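You operate a simulated robot arm through the tools that you are given. There is no shell and no other tool. Be economical: measure what you need, move in short steps, check, and stop when the job is done.

Carry out the task below with a simulated robot arm. There is one attempt and no reset: what you move stays moved.

TASK
Put the 1.5 mm brass shim block from the top of the test bench on the knurl wheel there and the 1.0 mm brass shim block on top of the short core with yellow plug.
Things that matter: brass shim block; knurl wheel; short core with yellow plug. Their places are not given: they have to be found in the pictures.

It is judged by the outcome, as a careful person would: the job done as asked, and still so three seconds after it is handed in. It fails if anything else is knocked over, pushed out of place, dropped, spilled or broken.

THE ROBOT
A 6-joint arm with a two-finger parallel gripper, fixed in place. Base frame: the origin is at the foot of the arm, x ahead of it, y to its left, z up; the work surface is at about z = 0. Lengths are in m, angles in rad, forces in N, time in s.
With the tool pointing down near the work surface it reaches from about 0.14 to 0.58 m from the base axis. Its first joint turns from -1.152 to 1.152 rad. Payload 2.1 kg.
Tool frame: the origin (TCP) lies between the finger pads and is the grasp point; the fingertips stand 0.03 m ahead of it; z points along the fingers, y is the line along which they close. The gripper opens to 0.094 m. The fingers are 0.028 m wide and 0.01 m thick; the gripper's body (0.05 by 0.096 m) begins 0.055 m behind the TCP.
Orientation is told as [roll, pitch, yaw] about the base's x, y, z axes, in that order, counted from this pose: with the fingers straight down and closing along the base's y, the tool's x points along the base's -x, its y along +y and its z along -z.

THE INTERFACE
- The arm moves only by the tool jog_arm. Its argument "rows" is one flat list of numbers, 4 for each row, row after row: the shift along the base's x, y, z in units of 250 mm (1.0 is 250 mm), then the turn about the base's z in units of 120 degrees (1.0 is 120 degrees). In form: [tx, ty, tz, spin, tx, ty, tz, spin, ...]. A call has 1 to 12 rows; each row is the pose to reach, as a shift and turn from the pose commanded when the call began. "grip" is the opening, from 0 (shut) to 1 (fully open), set as the call begins (left out, the last holds). A call with a number of a shift or a turn outside -1 to 1 is refused whole. A row lasts 0.2 s, in which the tool goes at most 0.05 m and 0.15 rad; a call with a longer step from one row to the next is refused whole, and so is a gripper value outside its range. A pose out of reach is approached as far as the arm can. The call stops where the force on the tool passes 40 N (or 10 N more than at its start, if that is more) or the arm is blocked; 0.2 s more then pass. The fingers move at their own pace (about 0.072 m/s each) and stop on an object; they squeeze with about 34 N. The grip force told is the motor's: it shows also when the fingers shut on nothing. Time passes only in rows, and 0.2 s behind the last, so rows that repeat a pose let the fingers close. It gives the time, the measured TCP pose, the force on the tool (base axes), the opening and the grip force at its end, in the units of the frame above (readings bear some noise), and new pictures: "pictures" is both (left out), scene, wrist or none.
- Cameras (640 x 400 px; columns grow to the right, rows downward): "scene" is fixed at [0.0532, -0.3809, 0.4652]; the picture's right is [0.76, -0.66, 0.00], its down [-0.48, -0.56, -0.67] and it looks along [0.44, 0.51, -0.74] (base axes); focal length 226 px, centre (320, 200). "wrist" rides on the gripper at [-0.037, 0, -0.058] in the tool frame; the picture's right is [0.00, -1.00, 0.00], its down [0.97, 0.00, -0.24] and it looks along [0.24, 0.00, 0.97] (tool axes); focal length 218 px, centre (320, 200).
- probe_pixels(camera, pixels): there is no depth. For up to 12 entries [column, row, z] of the newest picture of that camera ("zoom" is the newest enlarged one), the place [x, y] in the base frame at which the ray of that pixel passes the height z, good to about 0.002 m. No time passes.
- close_up(camera, box): a new picture of the part [left, top, right, bottom] of that camera's present view, enlarged. No time passes.
- hand_in(): hands the job in; it is judged then, once.

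Work in short steps. Measure before you move; look again where a grasp or a placing could have gone wrong, and mend it. You have 60 turns and 120 pictures in all, the two below and enlarged ones among them. Open the gripper and draw the arm clear of the work before you hand the job in, unless the task says otherwise; then end with one line.

The tools are called after "Call:" by a JSON object that holds its "method" and its "body". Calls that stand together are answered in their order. jog_arm: Moves the arm, as the interface text tells. Its arguments: {"type":"object","properties":{"rows":{"type":"array","items":{"type":"number"}},"grip":{"type":"number"},"pictures":{"type":"string","enum":["both","scene","wrist","none"]}},"required":["rows"]} The other tools are called the same way: probe_pixels (camera, pixels) gives the place at which the rays of pixels pass given heights; close_up (camera, box) takes an enlarged picture of a part of a camera's view; hand_in () hands the job in.

At the start:

```text
clock: 0.0
position: [0.2352, -0.1599, 0.2897]
tool_rot: [-0.001, -0.001, 0.0]
force: [-0.2, 0.1, -0.6]
finger_gap: 0.0938
grasp_force: 0.3
```

scene: 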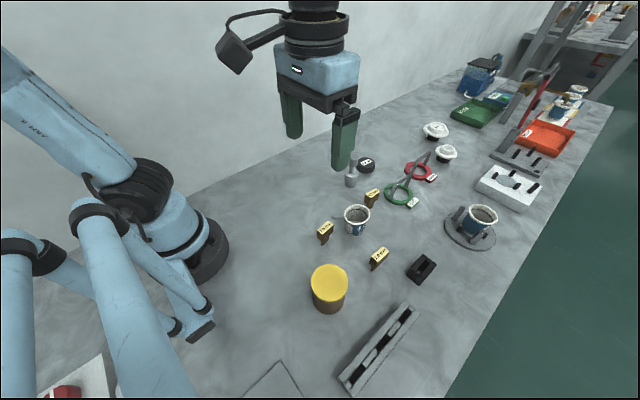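
wrist: 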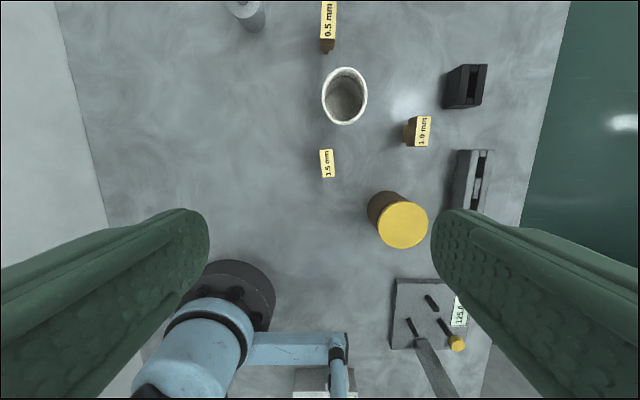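

The blocks show at about (325,232) and (379,258) in the scene, and the yellow plug at (329,283). I enlarge those and the possible knurl wheel.

Call:
{"method": "close_up", "body": {"camera": "scene", "box": [290, 180, 450, 320]}}

Call:
{"method": "close_up", "body": {"camera": "scene", "box": [330, 110, 490, 210]}}

Call:
{"method": "close_up", "body": {"camera": "wrist", "box": [200, 0, 520, 200]}}

```text
2.86 times, centred on (370, 250) of scene
```

zoom: 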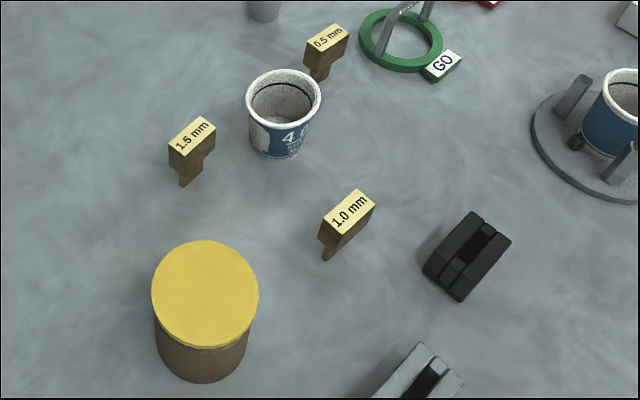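

```text
4.00 times, centred on (410, 160) of scene
```

zoom: 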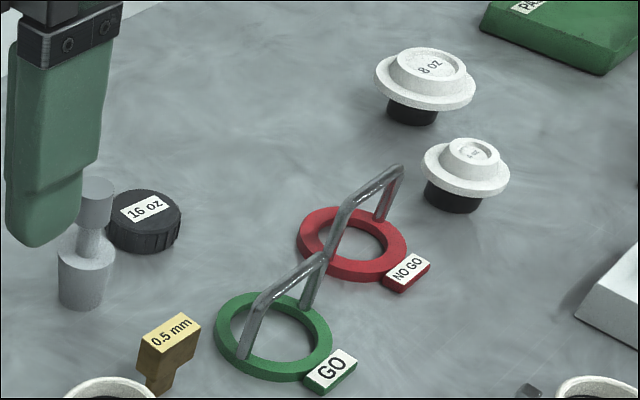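

```text
2.00 times, centred on (360, 100) of wrist
```

zoom: 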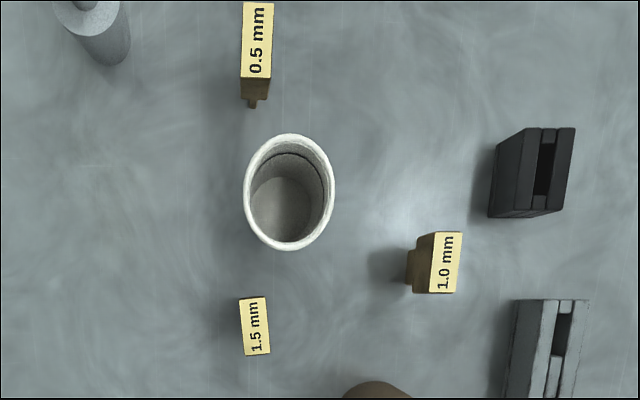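

The "16 oz" disc at (366,165) might be the knurl wheel, but I check the other objects before deciding.

Call:
{"method": "close_up", "body": {"camera": "scene", "box": [430, 50, 620, 170]}}

Call:
{"method": "close_up", "body": {"camera": "scene", "box": [420, 130, 580, 260]}}

Call:
{"method": "close_up", "body": {"camera": "wrist", "box": [280, 260, 520, 400]}}

Call:
{"method": "close_up", "body": {"camera": "scene", "box": [520, 0, 640, 75]}}

```text
3.33 times, centred on (525, 110) of scene
```

zoom: 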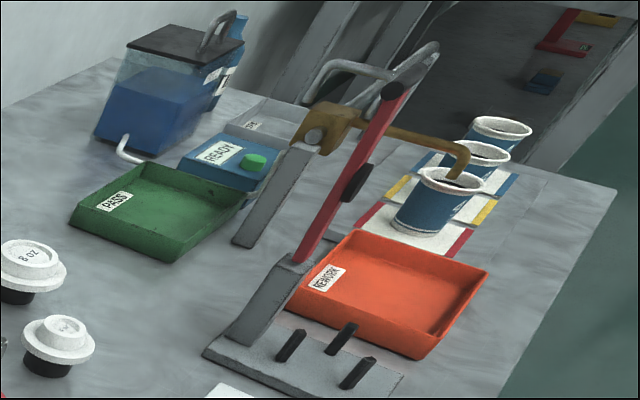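

```text
3.08 times, centred on (500, 195) of scene
```

zoom: 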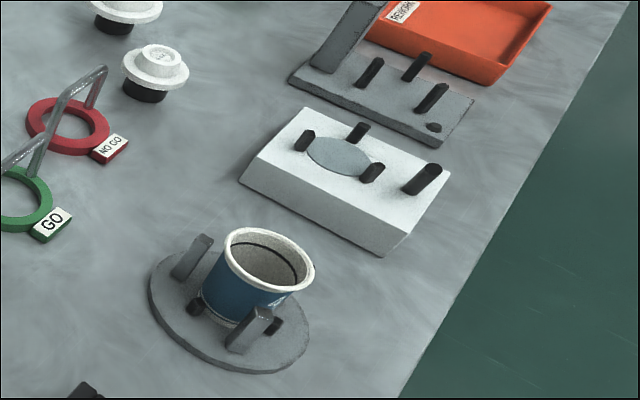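

```text
2.67 times, centred on (400, 330) of wrist
```

zoom: 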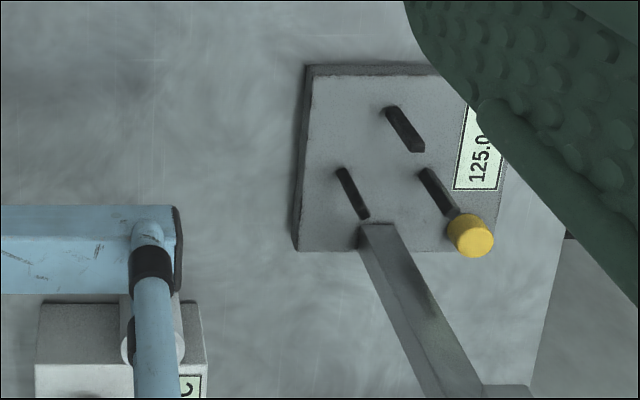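

```text
5.33 times, centred on (580, 38) of scene
```

zoom: 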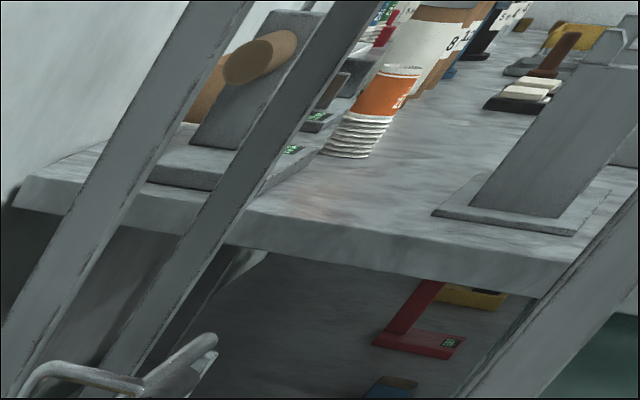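

I triangulate the block tops and the plug top by probing both cameras at several heights.

Call:
{"method": "probe_pixels", "body": {"camera": "scene", "pixels": [[325.2, 228, 0.02], [325.2, 228, 0.03], [325.2, 228, 0.04], [379.4, 254.2, 0.02], [379.4, 254.2, 0.03], [379.4, 254.2, 0.04], [329.8, 282.9, 0.03], [329.8, 282.9, 0.05], [329.8, 282.9, 0.07], [366.2, 161.8, 0.01], [366.2, 161.8, 0.02], [366.2, 161.8, 0.03]]}}

Call:
{"method": "probe_pixels", "body": {"camera": "wrist", "pixels": [[327.5, 162.5, 0.02], [327.5, 162.5, 0.03], [327.5, 162.5, 0.04], [423, 131, 0.02], [423, 131, 0.03], [423, 131, 0.04], [402, 224, 0.03], [402, 224, 0.05], [402, 224, 0.07]]}}

```text
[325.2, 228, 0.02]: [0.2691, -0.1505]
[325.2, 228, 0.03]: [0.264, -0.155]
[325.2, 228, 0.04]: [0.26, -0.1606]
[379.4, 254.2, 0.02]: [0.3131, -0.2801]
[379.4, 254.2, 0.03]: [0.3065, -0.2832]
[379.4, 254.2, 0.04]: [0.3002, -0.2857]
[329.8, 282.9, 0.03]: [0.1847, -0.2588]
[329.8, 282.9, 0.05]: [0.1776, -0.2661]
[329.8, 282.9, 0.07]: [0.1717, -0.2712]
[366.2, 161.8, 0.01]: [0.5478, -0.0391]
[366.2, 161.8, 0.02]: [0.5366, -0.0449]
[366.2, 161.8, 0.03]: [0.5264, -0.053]
```

```text
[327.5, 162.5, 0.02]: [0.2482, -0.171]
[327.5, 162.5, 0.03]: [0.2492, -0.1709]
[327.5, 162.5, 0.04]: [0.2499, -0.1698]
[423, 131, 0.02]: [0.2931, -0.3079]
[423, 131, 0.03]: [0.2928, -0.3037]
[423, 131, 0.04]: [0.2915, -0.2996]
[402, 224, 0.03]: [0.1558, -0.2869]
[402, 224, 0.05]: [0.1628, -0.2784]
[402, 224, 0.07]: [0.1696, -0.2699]
```

The 1.5 block triangulates to about (0.25,-0.17), with its height still uncertain. I go lower above it for a better look.

Call:
{"method": "jog_arm", "body": {"rows": [0.02, -0.013, -0.15, 0, 0.04, -0.027, -0.3, 0, 0.06, -0.04, -0.45, 0, 0.06, -0.04, -0.55, 0, 0.06, -0.04, -0.55, 0]}}

```text
clock: 1.2
position: [0.2511, -0.1708, 0.1531]
tool_rot: [0.0, 0.0, 0.0]
force: [0.4, -0.4, 0.3]
finger_gap: 0.0941
grasp_force: 0.2
```

scene: 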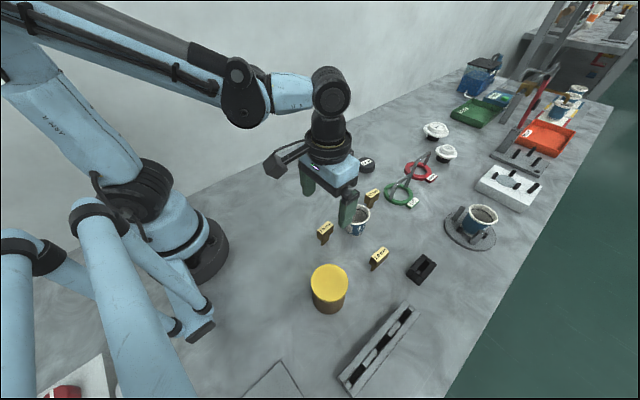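
wrist: 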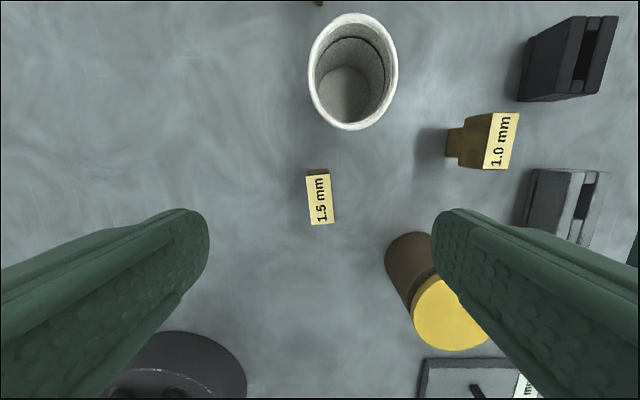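

Top of the 1.5 block is at (319,199) in wrist. I probe it and enlarge both views to get size and height.

Call:
{"method": "probe_pixels", "body": {"camera": "wrist", "pixels": [[319, 199, 0.03], [319, 199, 0.04], [319, 199, 0.05], [319, 199, 0.06], [501, 141, 0.03], [501, 141, 0.04], [501, 141, 0.05], [501, 141, 0.06], [457, 144, 0.0], [452, 312, 0.06], [452, 312, 0.07], [452, 312, 0.08]]}}

Call:
{"method": "close_up", "body": {"camera": "scene", "box": [300, 200, 400, 300]}}

Call:
{"method": "close_up", "body": {"camera": "wrist", "box": [260, 100, 540, 275]}}

```text
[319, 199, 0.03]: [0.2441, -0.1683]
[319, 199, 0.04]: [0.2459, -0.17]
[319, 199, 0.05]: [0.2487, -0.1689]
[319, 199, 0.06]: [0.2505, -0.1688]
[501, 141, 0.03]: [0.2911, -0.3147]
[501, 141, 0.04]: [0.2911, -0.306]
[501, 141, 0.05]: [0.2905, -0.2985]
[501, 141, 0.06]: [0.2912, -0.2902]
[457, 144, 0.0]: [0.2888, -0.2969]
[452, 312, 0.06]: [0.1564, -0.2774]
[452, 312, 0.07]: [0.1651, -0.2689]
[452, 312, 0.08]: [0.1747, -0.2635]
```

```text
4.00 times, centred on (350, 250) of scene
```

zoom: 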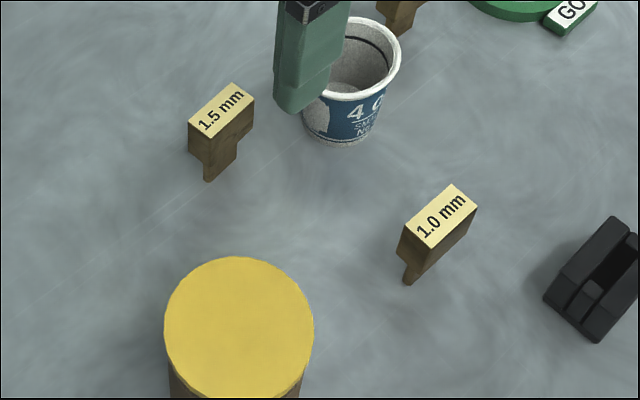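

```text
2.29 times, centred on (400, 188) of wrist
```

zoom: 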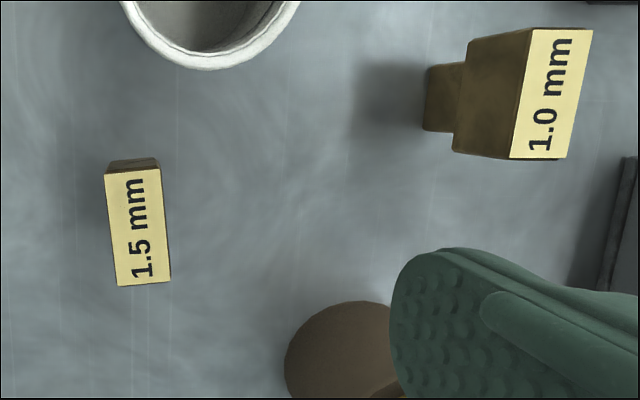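

The 1.5 block is a T about 0.06 m high at (0.2505,-0.169), rotated about +6°. I turn to match and descend to z≈0.047 with the gripper open.

Call:
{"method": "jog_arm", "body": {"rows": [0, 0.004, -0.12, 0.05, 0, 0.004, -0.24, 0.05, 0, 0.004, -0.34, 0.05, 0, 0.004, -0.42, 0.05, 0, 0.004, -0.42, 0.05]}}

```text
clock: 2.4
position: [0.2504, -0.17, 0.0476]
tool_rot: [-0.001, 0.0, 0.105]
force: [0.3, -0.8, 0.4]
finger_gap: 0.0939
grasp_force: 0.0
```

scene: 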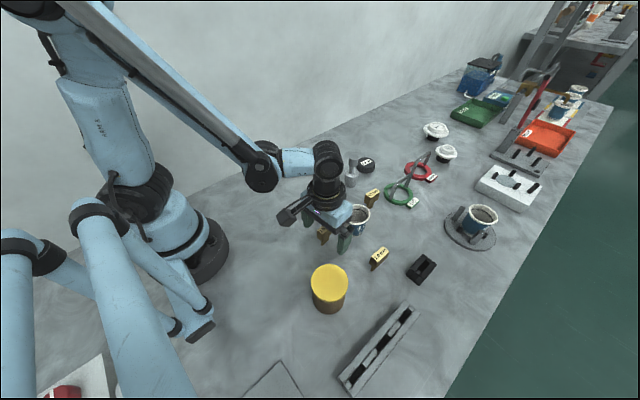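
wrist: 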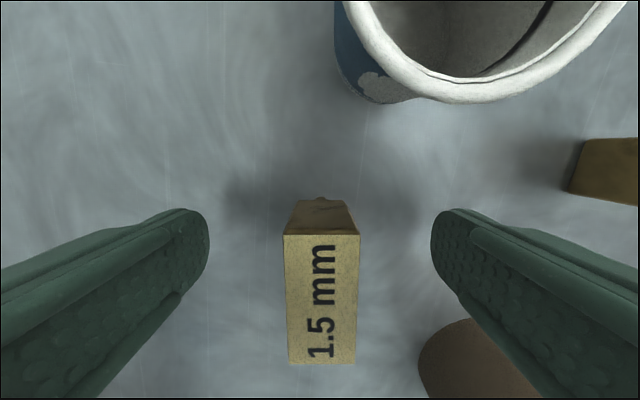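

The block is centred between the fingers (columns 284–358, rows 236–363). I close on it.

Call:
{"method": "jog_arm", "body": {"rows": [0, 0, 0, 0, 0, 0, 0, 0, 0, 0, 0, 0, 0, 0, 0, 0], "grip": 0.1, "pictures": "none"}}

```text
clock: 3.4
position: [0.2503, -0.1687, 0.0469]
tool_rot: [0.0, 0.0, 0.103]
force: [0.0, -0.2, 0.0]
finger_gap: 0.0216
grasp_force: 34.1
```

The grip holds at 34 N with a 21.6 mm gap. I lift straight up to about z=0.22.

Call:
{"method": "jog_arm", "body": {"rows": [0, 0, 0.06, 0, 0, 0, 0.2, 0, 0, 0, 0.38, 0, 0, 0, 0.56, 0, 0, 0, 0.7, 0, 0, 0, 0.7, 0]}}

```text
clock: 4.8
position: [0.251, -0.1707, 0.2231]
tool_rot: [-0.002, 0.0, 0.105]
force: [0.1, -0.2, -0.7]
finger_gap: 0.0213
grasp_force: 34.0
```

scene: 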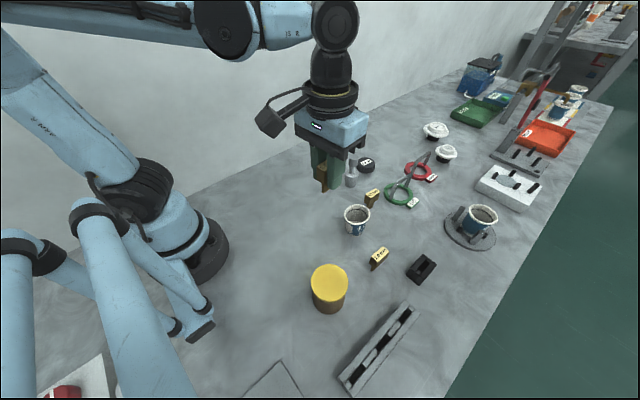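
wrist: 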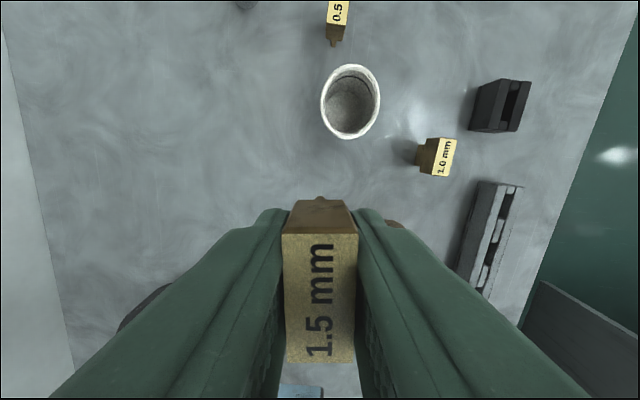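

Held and upright. Now I move high to about (0.42,-0.06) to see the knurl wheel.

Call:
{"method": "jog_arm", "body": {"rows": [0.13, 0.08, 0, 0, 0.27, 0.17, 0, 0, 0.41, 0.26, 0, 0, 0.55, 0.35, 0, 0, 0.68, 0.44, 0, 0, 0.68, 0.44, 0, 0]}}

```text
clock: 6.2
position: [0.4207, -0.0582, 0.2226]
tool_rot: [0.0, 0.0, 0.106]
force: [-0.2, -1.1, 0.0]
finger_gap: 0.0216
grasp_force: 33.5
```

scene: 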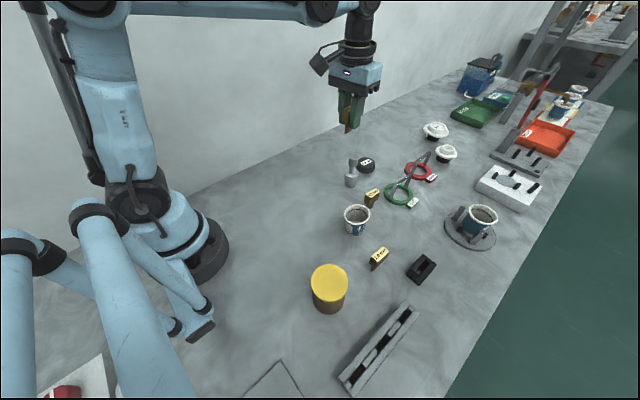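
wrist: 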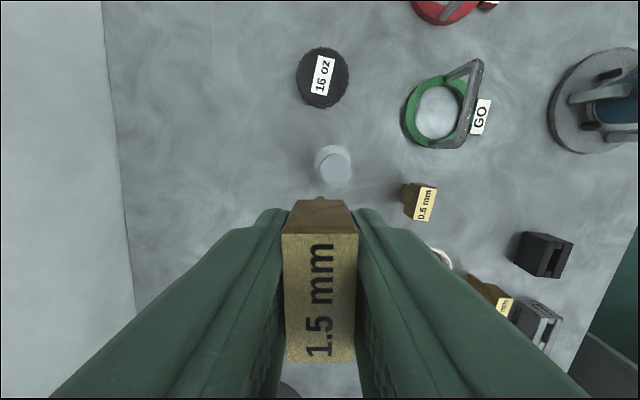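

Call:
{"method": "close_up", "body": {"camera": "wrist", "box": [260, 30, 388, 190]}}

Call:
{"method": "close_up", "body": {"camera": "scene", "box": [335, 140, 395, 190]}}

Call:
{"method": "probe_pixels", "body": {"camera": "wrist", "pixels": [[322, 76, 0.01], [322, 76, 0.02], [322, 76, 0.03], [332, 166, 0.05], [332, 166, 0.07]]}}

Call:
{"method": "probe_pixels", "body": {"camera": "scene", "pixels": [[366.2, 161.8, 0.02], [366.2, 161.8, 0.025], [366.2, 161.8, 0.03], [366.2, 161.8, 0.035], [352, 158, 0.05], [352, 158, 0.07]]}}

```text
2.50 times, centred on (324, 110) of wrist
```

zoom: 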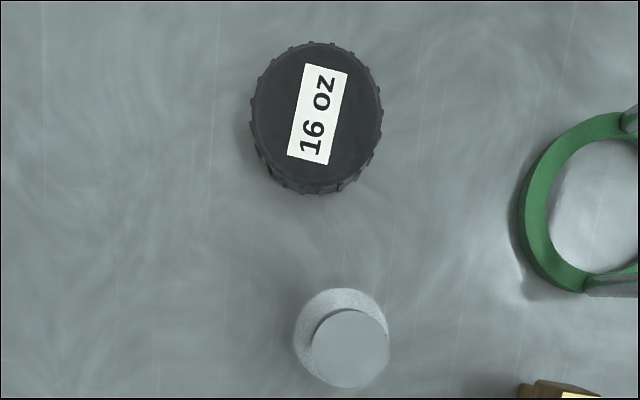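

```text
8.00 times, centred on (365, 165) of scene
```

zoom: 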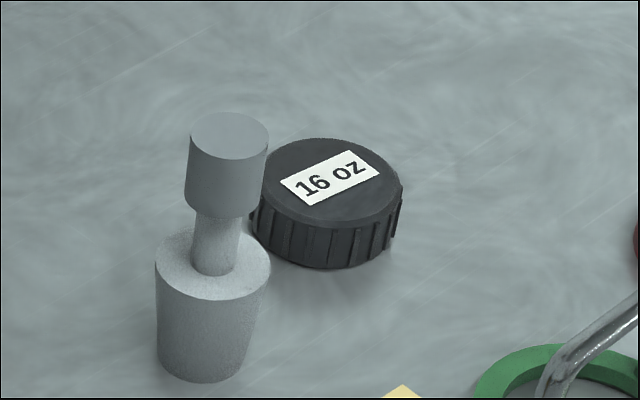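

```text
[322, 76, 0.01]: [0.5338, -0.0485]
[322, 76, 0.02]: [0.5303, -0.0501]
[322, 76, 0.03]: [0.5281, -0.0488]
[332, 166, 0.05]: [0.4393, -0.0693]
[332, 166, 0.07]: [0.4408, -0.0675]
```

```text
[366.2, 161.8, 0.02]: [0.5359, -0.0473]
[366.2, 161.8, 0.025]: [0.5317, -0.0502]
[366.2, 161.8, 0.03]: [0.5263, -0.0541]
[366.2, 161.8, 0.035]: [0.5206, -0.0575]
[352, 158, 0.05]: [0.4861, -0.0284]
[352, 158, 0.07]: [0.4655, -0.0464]
```

The "16 oz" disc has a knurled rim, so it is the knurl wheel: top centre near (0.530,-0.0495), height about 0.025. I move over it at z≈0.13, staying high past the peg.

Call:
{"method": "jog_arm", "body": {"rows": [0.15, 0.013, 0, 0, 0.3, 0.026, 0, 0, 0.439, 0.038, 0, 0, 0.439, 0.038, -0.18, 0, 0.439, 0.038, -0.37, 0, 0.439, 0.038, -0.37, 0]}}

```text
clock: 7.6
position: [0.5284, -0.0502, 0.1311]
tool_rot: [0.001, 0.0, 0.104]
force: [-0.7, 0.6, -1.1]
finger_gap: 0.0214
grasp_force: 33.7
```

scene: 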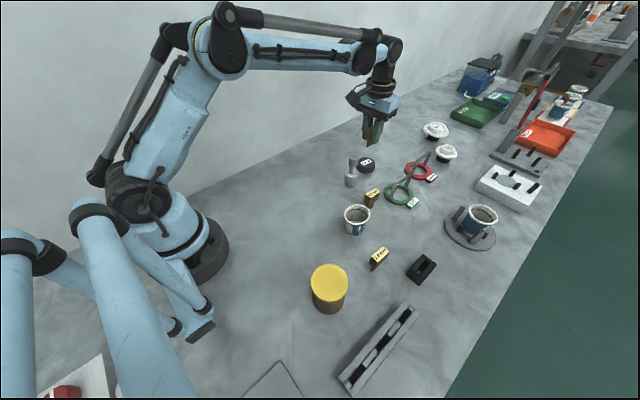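
wrist: 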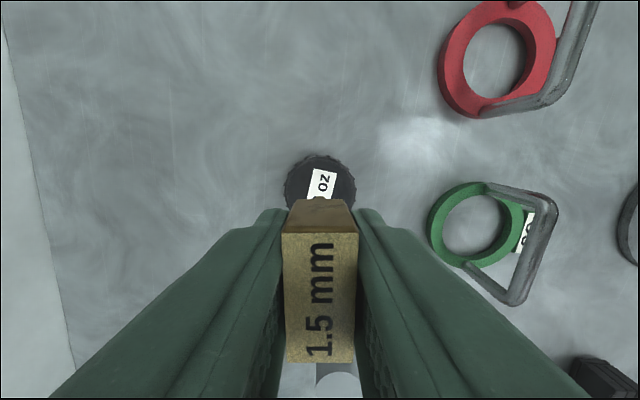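

Wheel columns span 284–356 (centre 320), top edge at row 154. I probe the centre to check x alignment.

Call:
{"method": "probe_pixels", "body": {"camera": "wrist", "pixels": [[320, 154, 0.025], [284, 188, 0.025], [356, 188, 0.025], [320, 190, 0.025]]}}

Call:
{"method": "close_up", "body": {"camera": "wrist", "box": [260, 130, 388, 230]}}

Call:
{"method": "close_up", "body": {"camera": "scene", "box": [335, 110, 405, 190]}}

```text
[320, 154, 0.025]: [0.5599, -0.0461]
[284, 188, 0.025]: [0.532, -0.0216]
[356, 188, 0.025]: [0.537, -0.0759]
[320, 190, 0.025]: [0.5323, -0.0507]
```

```text
4.00 times, centred on (324, 180) of wrist
```

zoom: 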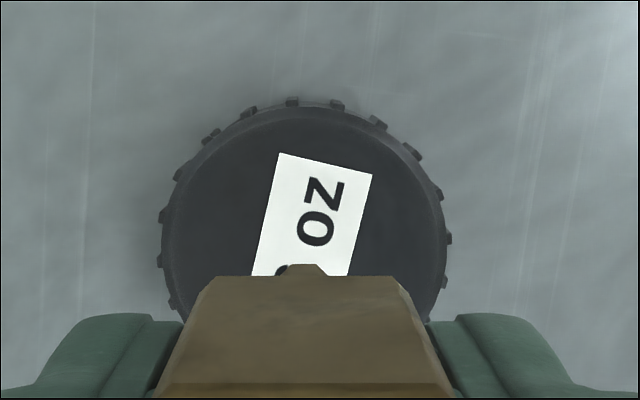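

```text
5.00 times, centred on (370, 150) of scene
```

zoom: 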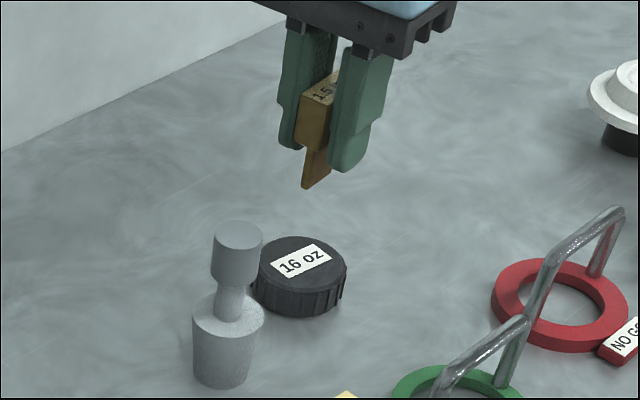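

Centre is (0.531,-0.0505), so I shift +2 mm in x and descend to about 5 mm above the wheel.

Call:
{"method": "jog_arm", "body": {"rows": [0.008, 0, -0.08, 0, 0.008, 0, -0.15, 0, 0.008, 0, -0.2, 0, 0.008, 0, -0.2, 0]}}

Call:
{"method": "close_up", "body": {"camera": "scene", "box": [335, 125, 399, 189]}}

```text
clock: 8.6
position: [0.5312, -0.0511, 0.0805]
tool_rot: [0.0, 0.001, 0.105]
force: [-0.1, 0.0, -0.7]
finger_gap: 0.0214
grasp_force: 34.3
```

scene: 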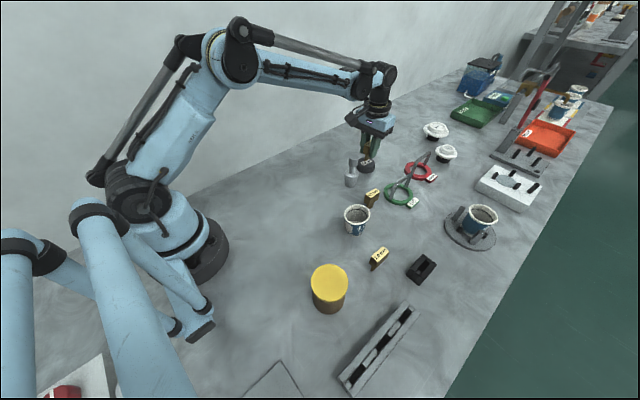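
wrist: 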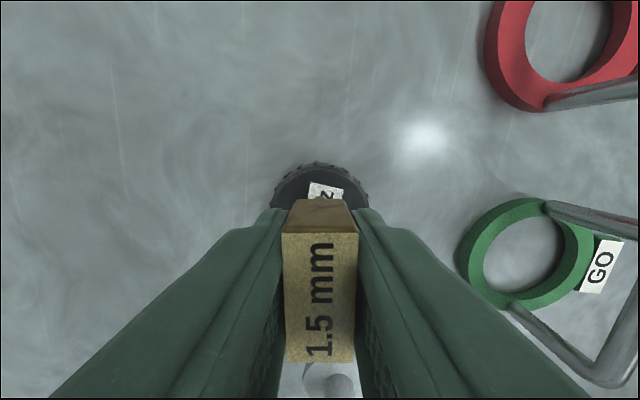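

```text
6.25 times, centred on (367, 157) of scene
```

zoom: 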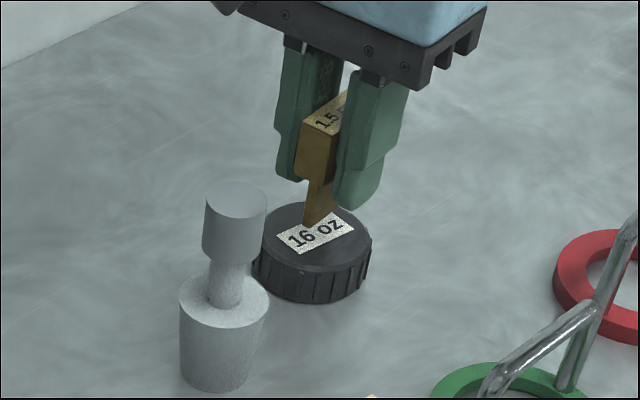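

The block's foot is a few mm above the wheel. I creep down 1 mm per row.

Call:
{"method": "jog_arm", "body": {"rows": [0, 0, -0.004, 0, 0, 0, -0.008, 0, 0, 0, -0.012, 0, 0, 0, -0.016, 0], "pictures": "none"}}

Call:
{"method": "close_up", "body": {"camera": "scene", "box": [335, 125, 399, 189]}}

```text
clock: 9.6
position: [0.531, -0.0506, 0.0762]
tool_rot: [0.0, 0.001, 0.105]
force: [-0.1, -1.2, -0.3]
finger_gap: 0.0214
grasp_force: 34.4
```

```text
6.25 times, centred on (367, 157) of scene
```

zoom: 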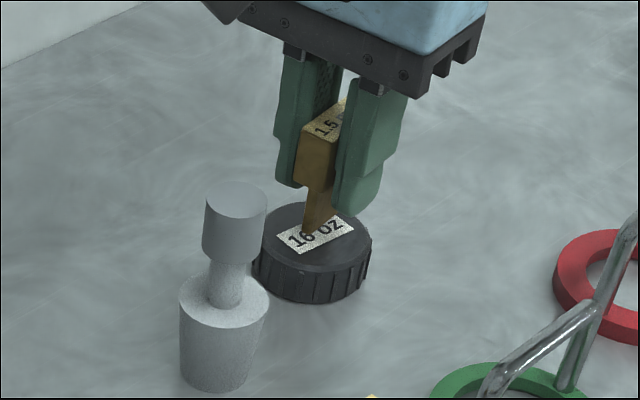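

Call:
{"method": "jog_arm", "body": {"rows": [0, 0, -0.003, 0, 0, 0, -0.006, 0], "pictures": "none"}}

```text
clock: 10.2
position: [0.5316, -0.0496, 0.075]
tool_rot: [0.0, -0.002, 0.105]
force: [0.3, -0.3, -0.2]
finger_gap: 0.0213
grasp_force: 33.6
```

No contact yet; continuing in sub-millimetre rows.

Call:
{"method": "jog_arm", "body": {"rows": [0, 0, -0.003, 0, 0, 0, -0.006, 0], "pictures": "none"}}

Call:
{"method": "close_up", "body": {"camera": "scene", "box": [335, 125, 399, 189]}}

```text
clock: 10.8
position: [0.533, -0.0502, 0.0735]
tool_rot: [-0.001, -0.001, 0.105]
force: [0.2, -0.2, -0.7]
finger_gap: 0.0213
grasp_force: 34.0
```

```text
6.25 times, centred on (367, 157) of scene
```

zoom: 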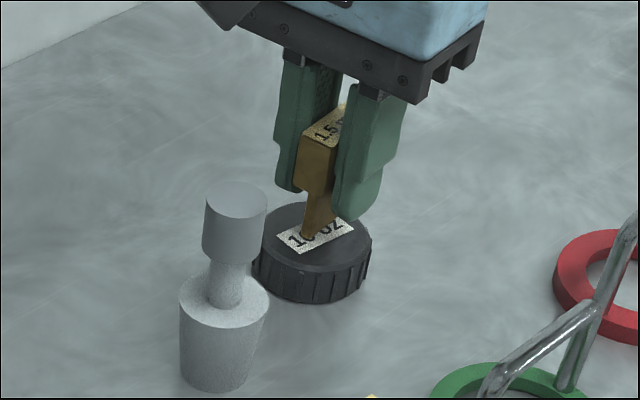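

Call:
{"method": "jog_arm", "body": {"rows": [0, 0, -0.003, 0, 0, 0, -0.006, 0], "pictures": "none"}}

Call:
{"method": "jog_arm", "body": {"rows": [0, 0, -0.003, 0], "pictures": "none"}}

```text
clock: 11.4
position: [0.5324, -0.0509, 0.0719]
tool_rot: [-0.001, 0.0, 0.105]
force: [-0.1, 0.0, 0.1]
finger_gap: 0.0212
grasp_force: 34.2
```

```text
clock: 11.8
position: [0.5328, -0.0513, 0.0709]
tool_rot: [0.001, -0.001, 0.105]
force: [-0.4, 0.3, 1.5]
finger_gap: 0.0214
grasp_force: 34.2
```

Call:
{"method": "jog_arm", "body": {"rows": [0, 0, -0.003, 0], "pictures": "none"}}

Call:
{"method": "close_up", "body": {"camera": "scene", "box": [335, 125, 399, 189]}}

```text
clock: 12.2
position: [0.5316, -0.0499, 0.0714]
tool_rot: [-0.001, -0.002, 0.102]
force: [-0.7, -2.7, 12.2]
finger_gap: 0.0213
grasp_force: 34.4
```

```text
6.25 times, centred on (367, 157) of scene
```

zoom: 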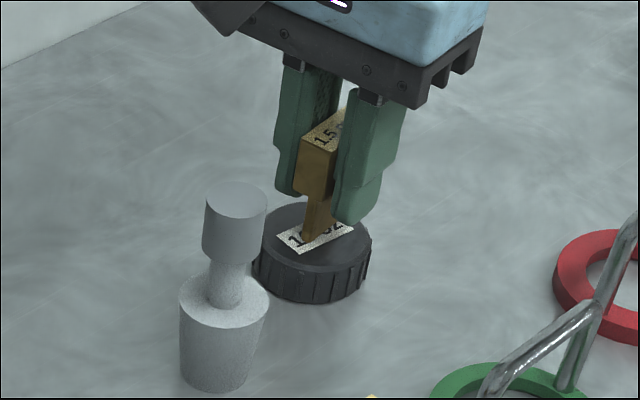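

Contact at 12 N: the foot is on the wheel's centre. I ease back half a millimetre and open.

Call:
{"method": "jog_arm", "body": {"rows": [0, 0, 0.002, 0, 0, 0, 0.002, 0], "pictures": "none"}}

Call:
{"method": "jog_arm", "body": {"rows": [0, 0, 0, 0, 0, 0, 0, 0, 0, 0, 0, 0], "grip": 0.65}}

Call:
{"method": "close_up", "body": {"camera": "scene", "box": [335, 125, 399, 189]}}

```text
clock: 12.8
position: [0.5326, -0.0504, 0.0705]
tool_rot: [0.0, -0.001, 0.106]
force: [-0.2, -3.2, 12.2]
finger_gap: 0.0212
grasp_force: 34.1
```

```text
clock: 13.6
position: [0.5325, -0.0506, 0.071]
tool_rot: [0.001, -0.001, 0.104]
force: [-0.3, 0.9, 0.8]
finger_gap: 0.0614
grasp_force: 0.1
```

scene: 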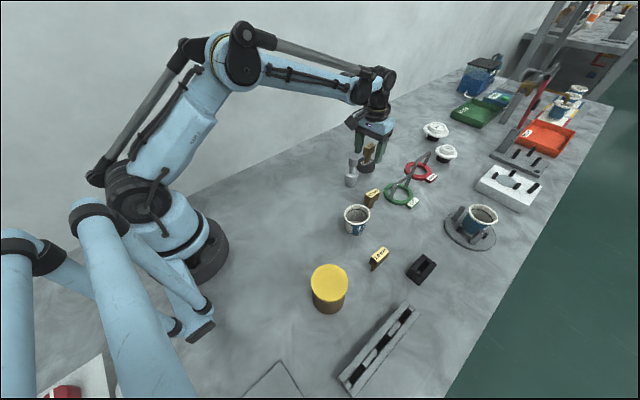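
wrist: 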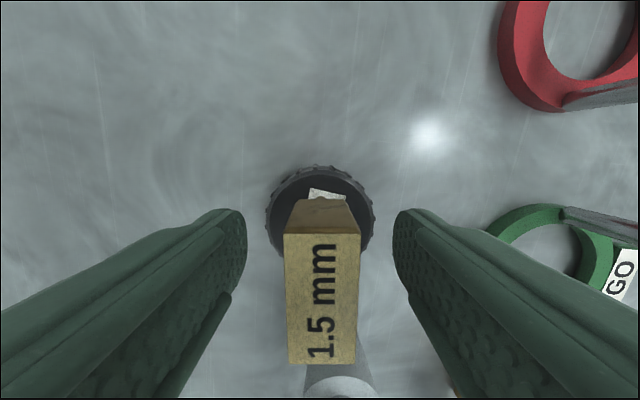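

```text
6.25 times, centred on (367, 157) of scene
```

zoom: 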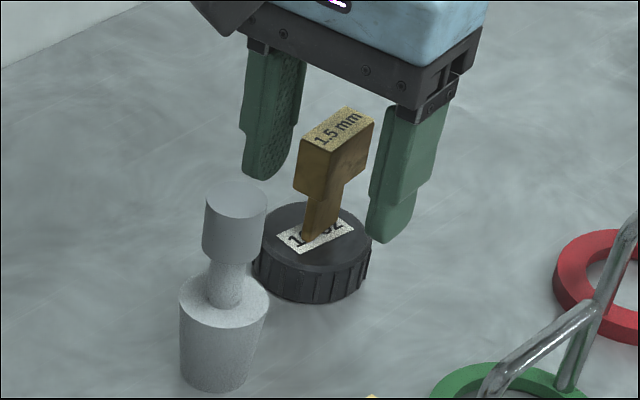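

The block stands upright on the wheel. I rise straight up, then travel high to above the 1.0 block near (0.290,-0.292).

Call:
{"method": "jog_arm", "body": {"rows": [0, 0, 0.1, 0, 0, 0, 0.25, 0, 0, 0, 0.42, 0, 0, 0, 0.58, 0, -0.12, -0.12, 0.58, -0.01, -0.24, -0.24, 0.58, -0.02, -0.36, -0.36, 0.58, -0.03, -0.48, -0.48, 0.58, -0.04, -0.6, -0.6, 0.58, -0.05, -0.73, -0.73, 0.5, -0.05, -0.85, -0.85, 0.4, -0.05, -0.968, -0.97, 0.32, -0.05], "grip": 0.9}}

Call:
{"method": "close_up", "body": {"camera": "scene", "box": [335, 125, 399, 189]}}

```text
refused: row 10 steps farther than a row can; nothing moved
```

```text
6.25 times, centred on (367, 157) of scene
```

zoom: 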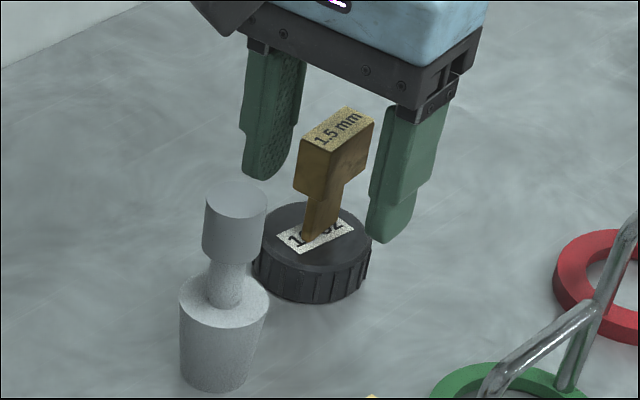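

Refused for step length; I keep the travel level.

Call:
{"method": "jog_arm", "body": {"rows": [0, 0, 0.1, 0, 0, 0, 0.25, 0, 0, 0, 0.42, 0, 0, 0, 0.58, 0, -0.12, -0.12, 0.58, -0.01, -0.24, -0.24, 0.58, -0.02, -0.36, -0.36, 0.58, -0.03, -0.48, -0.48, 0.58, -0.04, -0.6, -0.6, 0.58, -0.05, -0.73, -0.73, 0.58, -0.05, -0.85, -0.85, 0.5, -0.05, -0.968, -0.97, 0.45, -0.05]}}

Call:
{"method": "close_up", "body": {"camera": "scene", "box": [335, 125, 399, 189]}}

```text
clock: 16.2
position: [0.2906, -0.2933, 0.1835]
tool_rot: [0.002, -0.001, -0.001]
force: [-0.1, -0.6, -0.3]
finger_gap: 0.061
grasp_force: 0.1
```

scene: 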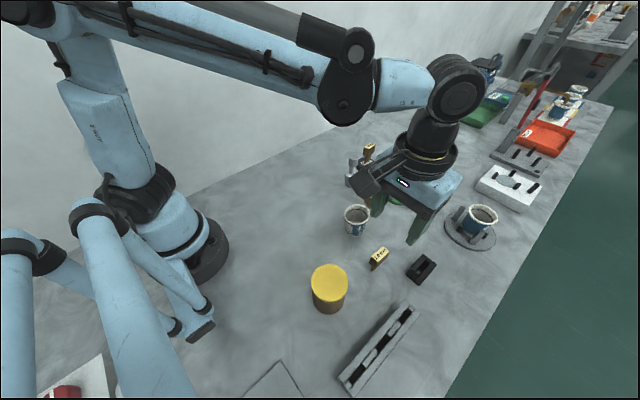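
wrist: 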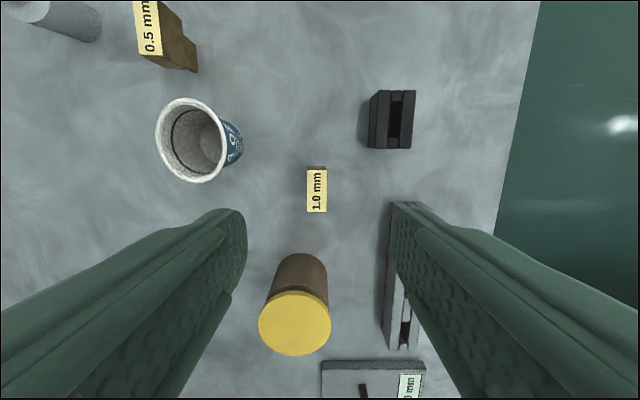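

```text
6.25 times, centred on (367, 157) of scene
```

zoom: 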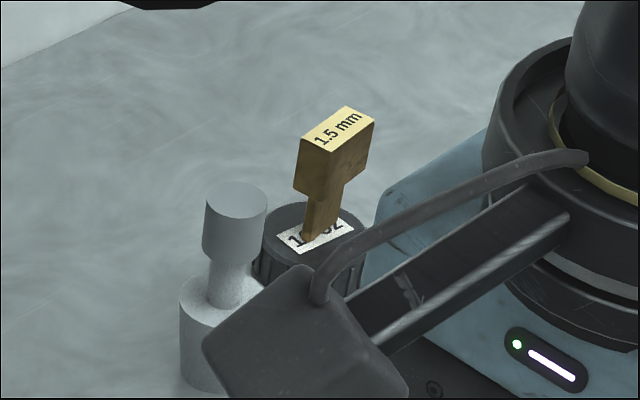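

The 1.5 block stays on the wheel. I enlarge the 1.0 block at (316,190) for position and angle.

Call:
{"method": "close_up", "body": {"camera": "wrist", "box": [270, 150, 366, 230]}}

Call:
{"method": "probe_pixels", "body": {"camera": "zoom", "pixels": [[245, 131, 0.06], [381, 130, 0.06], [380, 415, 0.06], [245, 415, 0.06]]}}

Call:
{"method": "probe_pixels", "body": {"camera": "wrist", "pixels": [[316.5, 190.5, 0.06], [294.5, 322, 0.07], [294.5, 322, 0.065], [294.5, 322, 0.075], [258, 322, 0.07], [331, 322, 0.07]]}}

```text
5.00 times, centred on (318, 190) of wrist
```

zoom: 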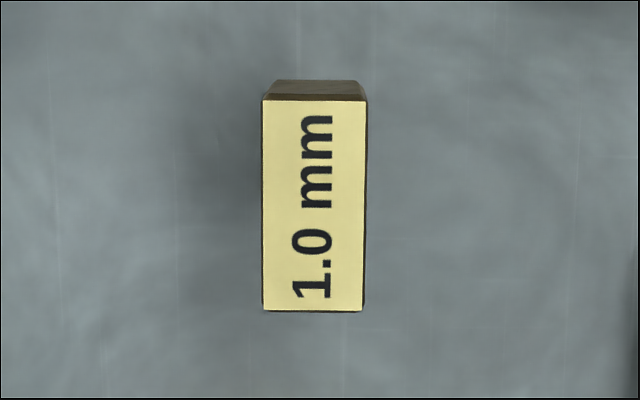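

```text
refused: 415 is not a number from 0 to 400
```

```text
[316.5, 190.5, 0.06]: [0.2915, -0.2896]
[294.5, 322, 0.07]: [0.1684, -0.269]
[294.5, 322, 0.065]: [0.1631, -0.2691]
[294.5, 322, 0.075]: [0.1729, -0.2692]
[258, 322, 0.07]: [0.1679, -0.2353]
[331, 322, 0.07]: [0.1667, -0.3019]
```

The 1.0 block is aligned with the tool, centre (0.291,-0.2905). I shift slightly, descend to z≈0.047, and look.

Call:
{"method": "jog_arm", "body": {"rows": [0.004, 0.006, -0.15, 0, 0.004, 0.006, -0.3, 0, 0.004, 0.006, -0.43, 0, 0.004, 0.006, -0.543, 0, 0.004, 0.006, -0.543, 0]}}

```text
clock: 17.4
position: [0.2906, -0.2923, 0.0478]
tool_rot: [0.001, 0.001, 0.0]
force: [-0.7, 0.2, 0.6]
finger_gap: 0.0608
grasp_force: 0.1
```

scene: 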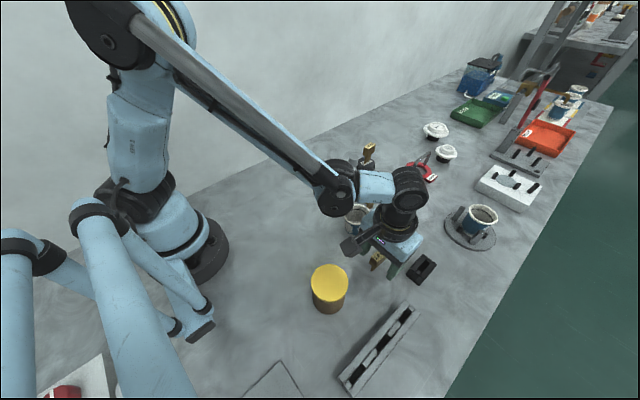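
wrist: 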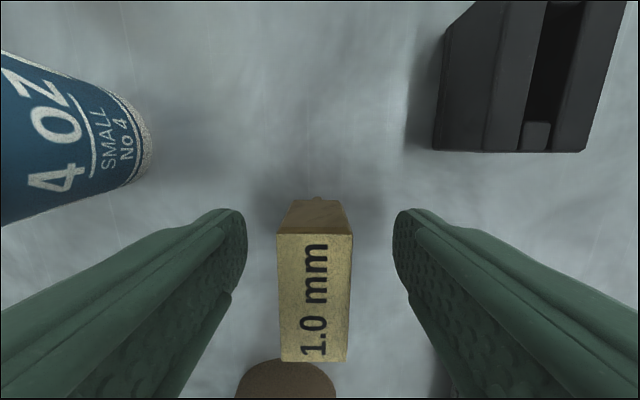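

The block is 6 px left of centre (about 1.5 mm), so I shift +y a little and close.

Call:
{"method": "jog_arm", "body": {"rows": [0, 0.006, 0, 0, 0, 0.006, 0, 0], "pictures": "none"}}

Call:
{"method": "jog_arm", "body": {"rows": [0, 0, 0, 0, 0, 0, 0, 0, 0, 0, 0, 0], "grip": 0.1, "pictures": "none"}}

Call:
{"method": "jog_arm", "body": {"rows": [0, 0, 0.06, 0, 0, 0, 0.2, 0, 0, 0, 0.36, 0, 0, 0, 0.52, 0, 0, 0, 0.6, 0, 0, 0, 0.6, 0]}}

```text
clock: 18.0
position: [0.2898, -0.2899, 0.0481]
tool_rot: [0.0, 0.0, 0.0]
force: [-0.2, 0.5, 0.2]
finger_gap: 0.0608
grasp_force: 0.1
```

```text
clock: 18.8
position: [0.2908, -0.2895, 0.0487]
tool_rot: [0.002, 0.002, 0.0]
force: [0.3, 0.6, -0.4]
finger_gap: 0.0212
grasp_force: 33.2
```

```text
clock: 20.2
position: [0.2918, -0.291, 0.1973]
tool_rot: [-0.001, 0.0, 0.0]
force: [-0.3, 0.4, -0.5]
finger_gap: 0.0211
grasp_force: 33.8
```

scene: 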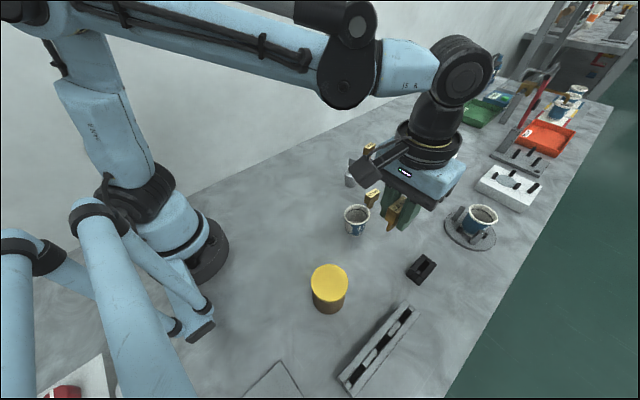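
wrist: 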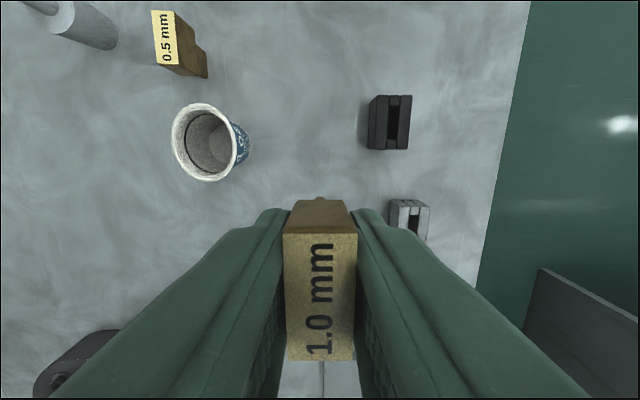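

Held firmly. The plug top is near (0.170,-0.270) at z≈0.07, so I move above it and stay high.

Call:
{"method": "jog_arm", "body": {"rows": [-0.12, 0.02, 0, 0, -0.25, 0.04, 0, 0, -0.37, 0.06, 0, 0, -0.484, 0.076, 0, 0, -0.484, 0.076, 0, 0, -0.484, 0.076, 0, 0]}}

Call:
{"method": "close_up", "body": {"camera": "scene", "box": [260, 180, 400, 320]}}

```text
clock: 21.6
position: [0.1705, -0.27, 0.1979]
tool_rot: [0.0, 0.001, 0.001]
force: [0.3, -0.3, -0.8]
finger_gap: 0.0214
grasp_force: 33.9
```

scene: 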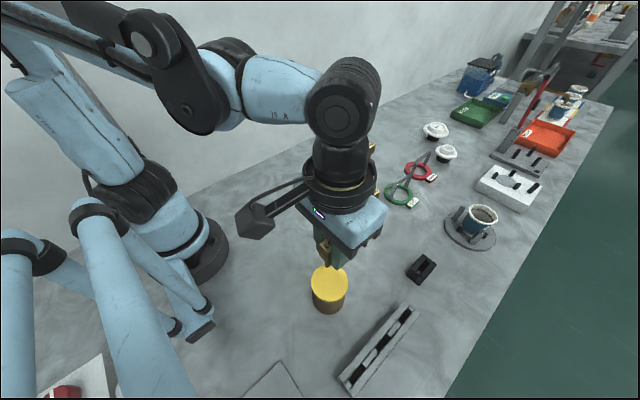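
wrist: 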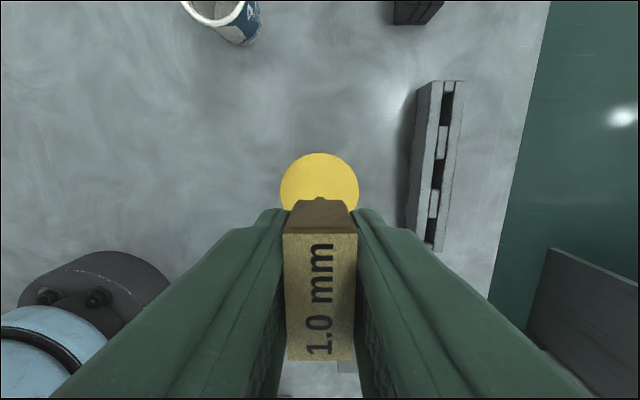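

```text
2.86 times, centred on (330, 250) of scene
```

zoom: 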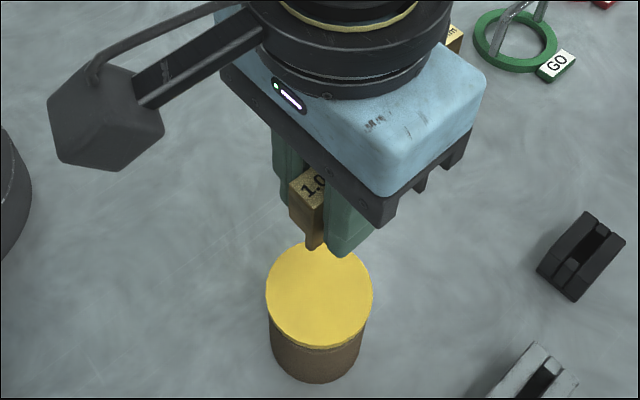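

Plug spans columns 281–358, top row 153. I check its centre.

Call:
{"method": "probe_pixels", "body": {"camera": "wrist", "pixels": [[319.5, 190.5, 0.07], [319.5, 190.5, 0.065], [319.5, 153, 0.07], [281, 190, 0.07], [358, 190, 0.07]]}}

Call:
{"method": "probe_pixels", "body": {"camera": "zoom", "pixels": [[319, 293.5, 0.065], [319, 293.5, 0.07], [319, 293.5, 0.075]]}}

```text
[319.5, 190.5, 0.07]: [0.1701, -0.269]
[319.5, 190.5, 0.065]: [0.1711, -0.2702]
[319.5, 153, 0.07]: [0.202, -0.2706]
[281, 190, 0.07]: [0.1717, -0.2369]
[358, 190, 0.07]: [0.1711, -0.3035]
```

```text
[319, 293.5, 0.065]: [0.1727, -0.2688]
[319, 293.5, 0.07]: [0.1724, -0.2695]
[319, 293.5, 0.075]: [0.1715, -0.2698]
```

Aligned within 1 mm. I descend to about 7 mm above expected contact, then creep.

Call:
{"method": "jog_arm", "body": {"rows": [0.002, 0, -0.1, 0, 0.002, 0, -0.2, 0, 0.002, 0, -0.26, 0, 0.002, 0, -0.285, 0, 0.002, 0, -0.285, 0], "pictures": "none"}}

Call:
{"method": "close_up", "body": {"camera": "scene", "box": [290, 220, 370, 320]}}

```text
clock: 22.8
position: [0.1697, -0.2718, 0.1266]
tool_rot: [0.001, 0.0, 0.0]
force: [-0.1, -0.3, 0.7]
finger_gap: 0.0215
grasp_force: 33.8
```

```text
4.00 times, centred on (330, 270) of scene
```

zoom: 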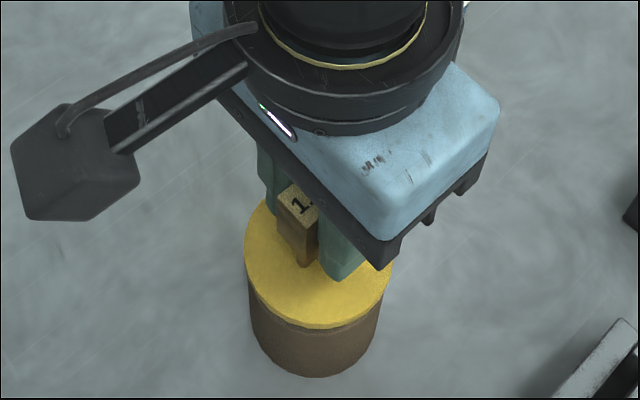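

Call:
{"method": "jog_arm", "body": {"rows": [0, 0, -0.004, 0, 0, 0, -0.008, 0, 0, 0, -0.012, 0, 0, 0, -0.016, 0], "pictures": "none"}}

Call:
{"method": "jog_arm", "body": {"rows": [0, 0, -0.003, 0, 0, 0, -0.006, 0], "pictures": "none"}}

```text
clock: 23.8
position: [0.169, -0.2711, 0.1226]
tool_rot: [0.002, 0.0, 0.0]
force: [-0.2, -0.2, -0.1]
finger_gap: 0.0216
grasp_force: 33.9
```

```text
clock: 24.4
position: [0.1713, -0.2699, 0.1203]
tool_rot: [-0.001, 0.001, -0.001]
force: [-0.7, -0.1, -0.3]
finger_gap: 0.0215
grasp_force: 34.5
```

No contact yet; continuing gently.

Call:
{"method": "jog_arm", "body": {"rows": [0, 0, -0.003, 0, 0, 0, -0.006, 0], "pictures": "none"}}

Call:
{"method": "jog_arm", "body": {"rows": [0, 0, -0.003, 0], "pictures": "none"}}

```text
clock: 25.0
position: [0.1705, -0.2691, 0.1186]
tool_rot: [-0.001, 0.0, 0.001]
force: [0.7, -0.1, -1.0]
finger_gap: 0.0216
grasp_force: 34.1
```

```text
clock: 25.4
position: [0.1685, -0.2703, 0.1195]
tool_rot: [-0.001, 0.001, -0.001]
force: [0.2, 0.0, -0.5]
finger_gap: 0.0215
grasp_force: 34.3
```

Call:
{"method": "jog_arm", "body": {"rows": [0, 0, -0.003, 0], "pictures": "none"}}

Call:
{"method": "close_up", "body": {"camera": "scene", "box": [290, 220, 370, 320]}}

```text
clock: 25.8
position: [0.1696, -0.2703, 0.1188]
tool_rot: [0.0, -0.001, 0.0]
force: [-0.4, 1.5, 14.8]
finger_gap: 0.0213
grasp_force: 33.9
```

```text
4.00 times, centred on (330, 270) of scene
```

zoom: 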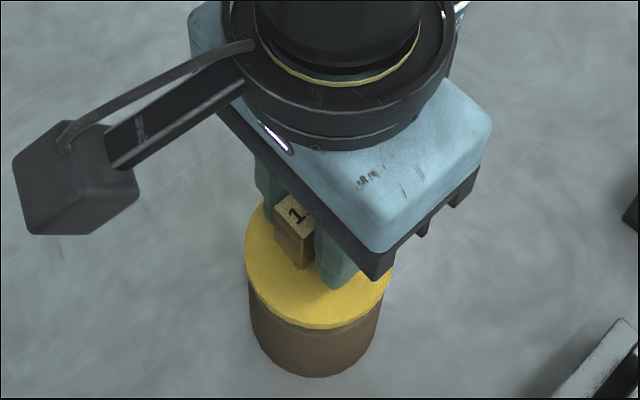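

Contact at 15 N on the plug. I ease 0.5 mm and open moderately.

Call:
{"method": "jog_arm", "body": {"rows": [0, 0, 0.002, 0, 0, 0, 0.002, 0], "pictures": "none"}}

Call:
{"method": "jog_arm", "body": {"rows": [0, 0, 0, 0, 0, 0, 0, 0, 0, 0, 0, 0], "grip": 0.6}}

```text
clock: 26.4
position: [0.1703, -0.2705, 0.1184]
tool_rot: [-0.001, 0.0, 0.0]
force: [-1.5, 1.6, 17.2]
finger_gap: 0.0215
grasp_force: 34.1
```

```text
clock: 27.2
position: [0.1692, -0.2701, 0.118]
tool_rot: [0.001, 0.001, -0.001]
force: [-0.1, 0.6, 0.9]
finger_gap: 0.0563
grasp_force: 0.1
```

scene: 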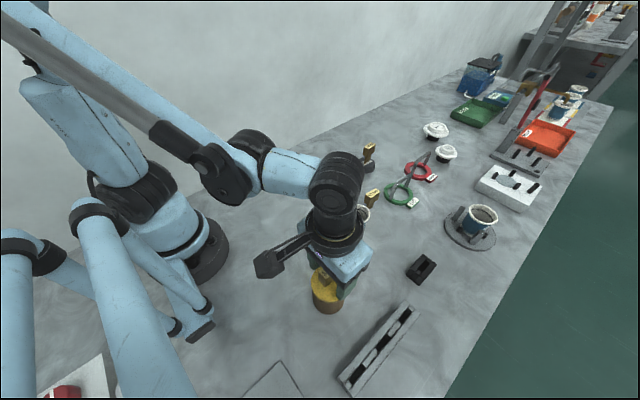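
wrist: 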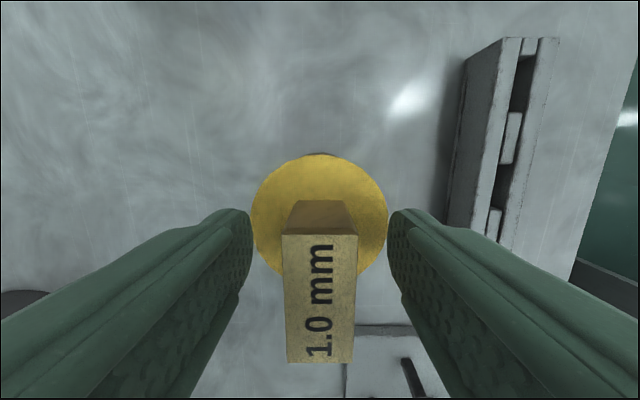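

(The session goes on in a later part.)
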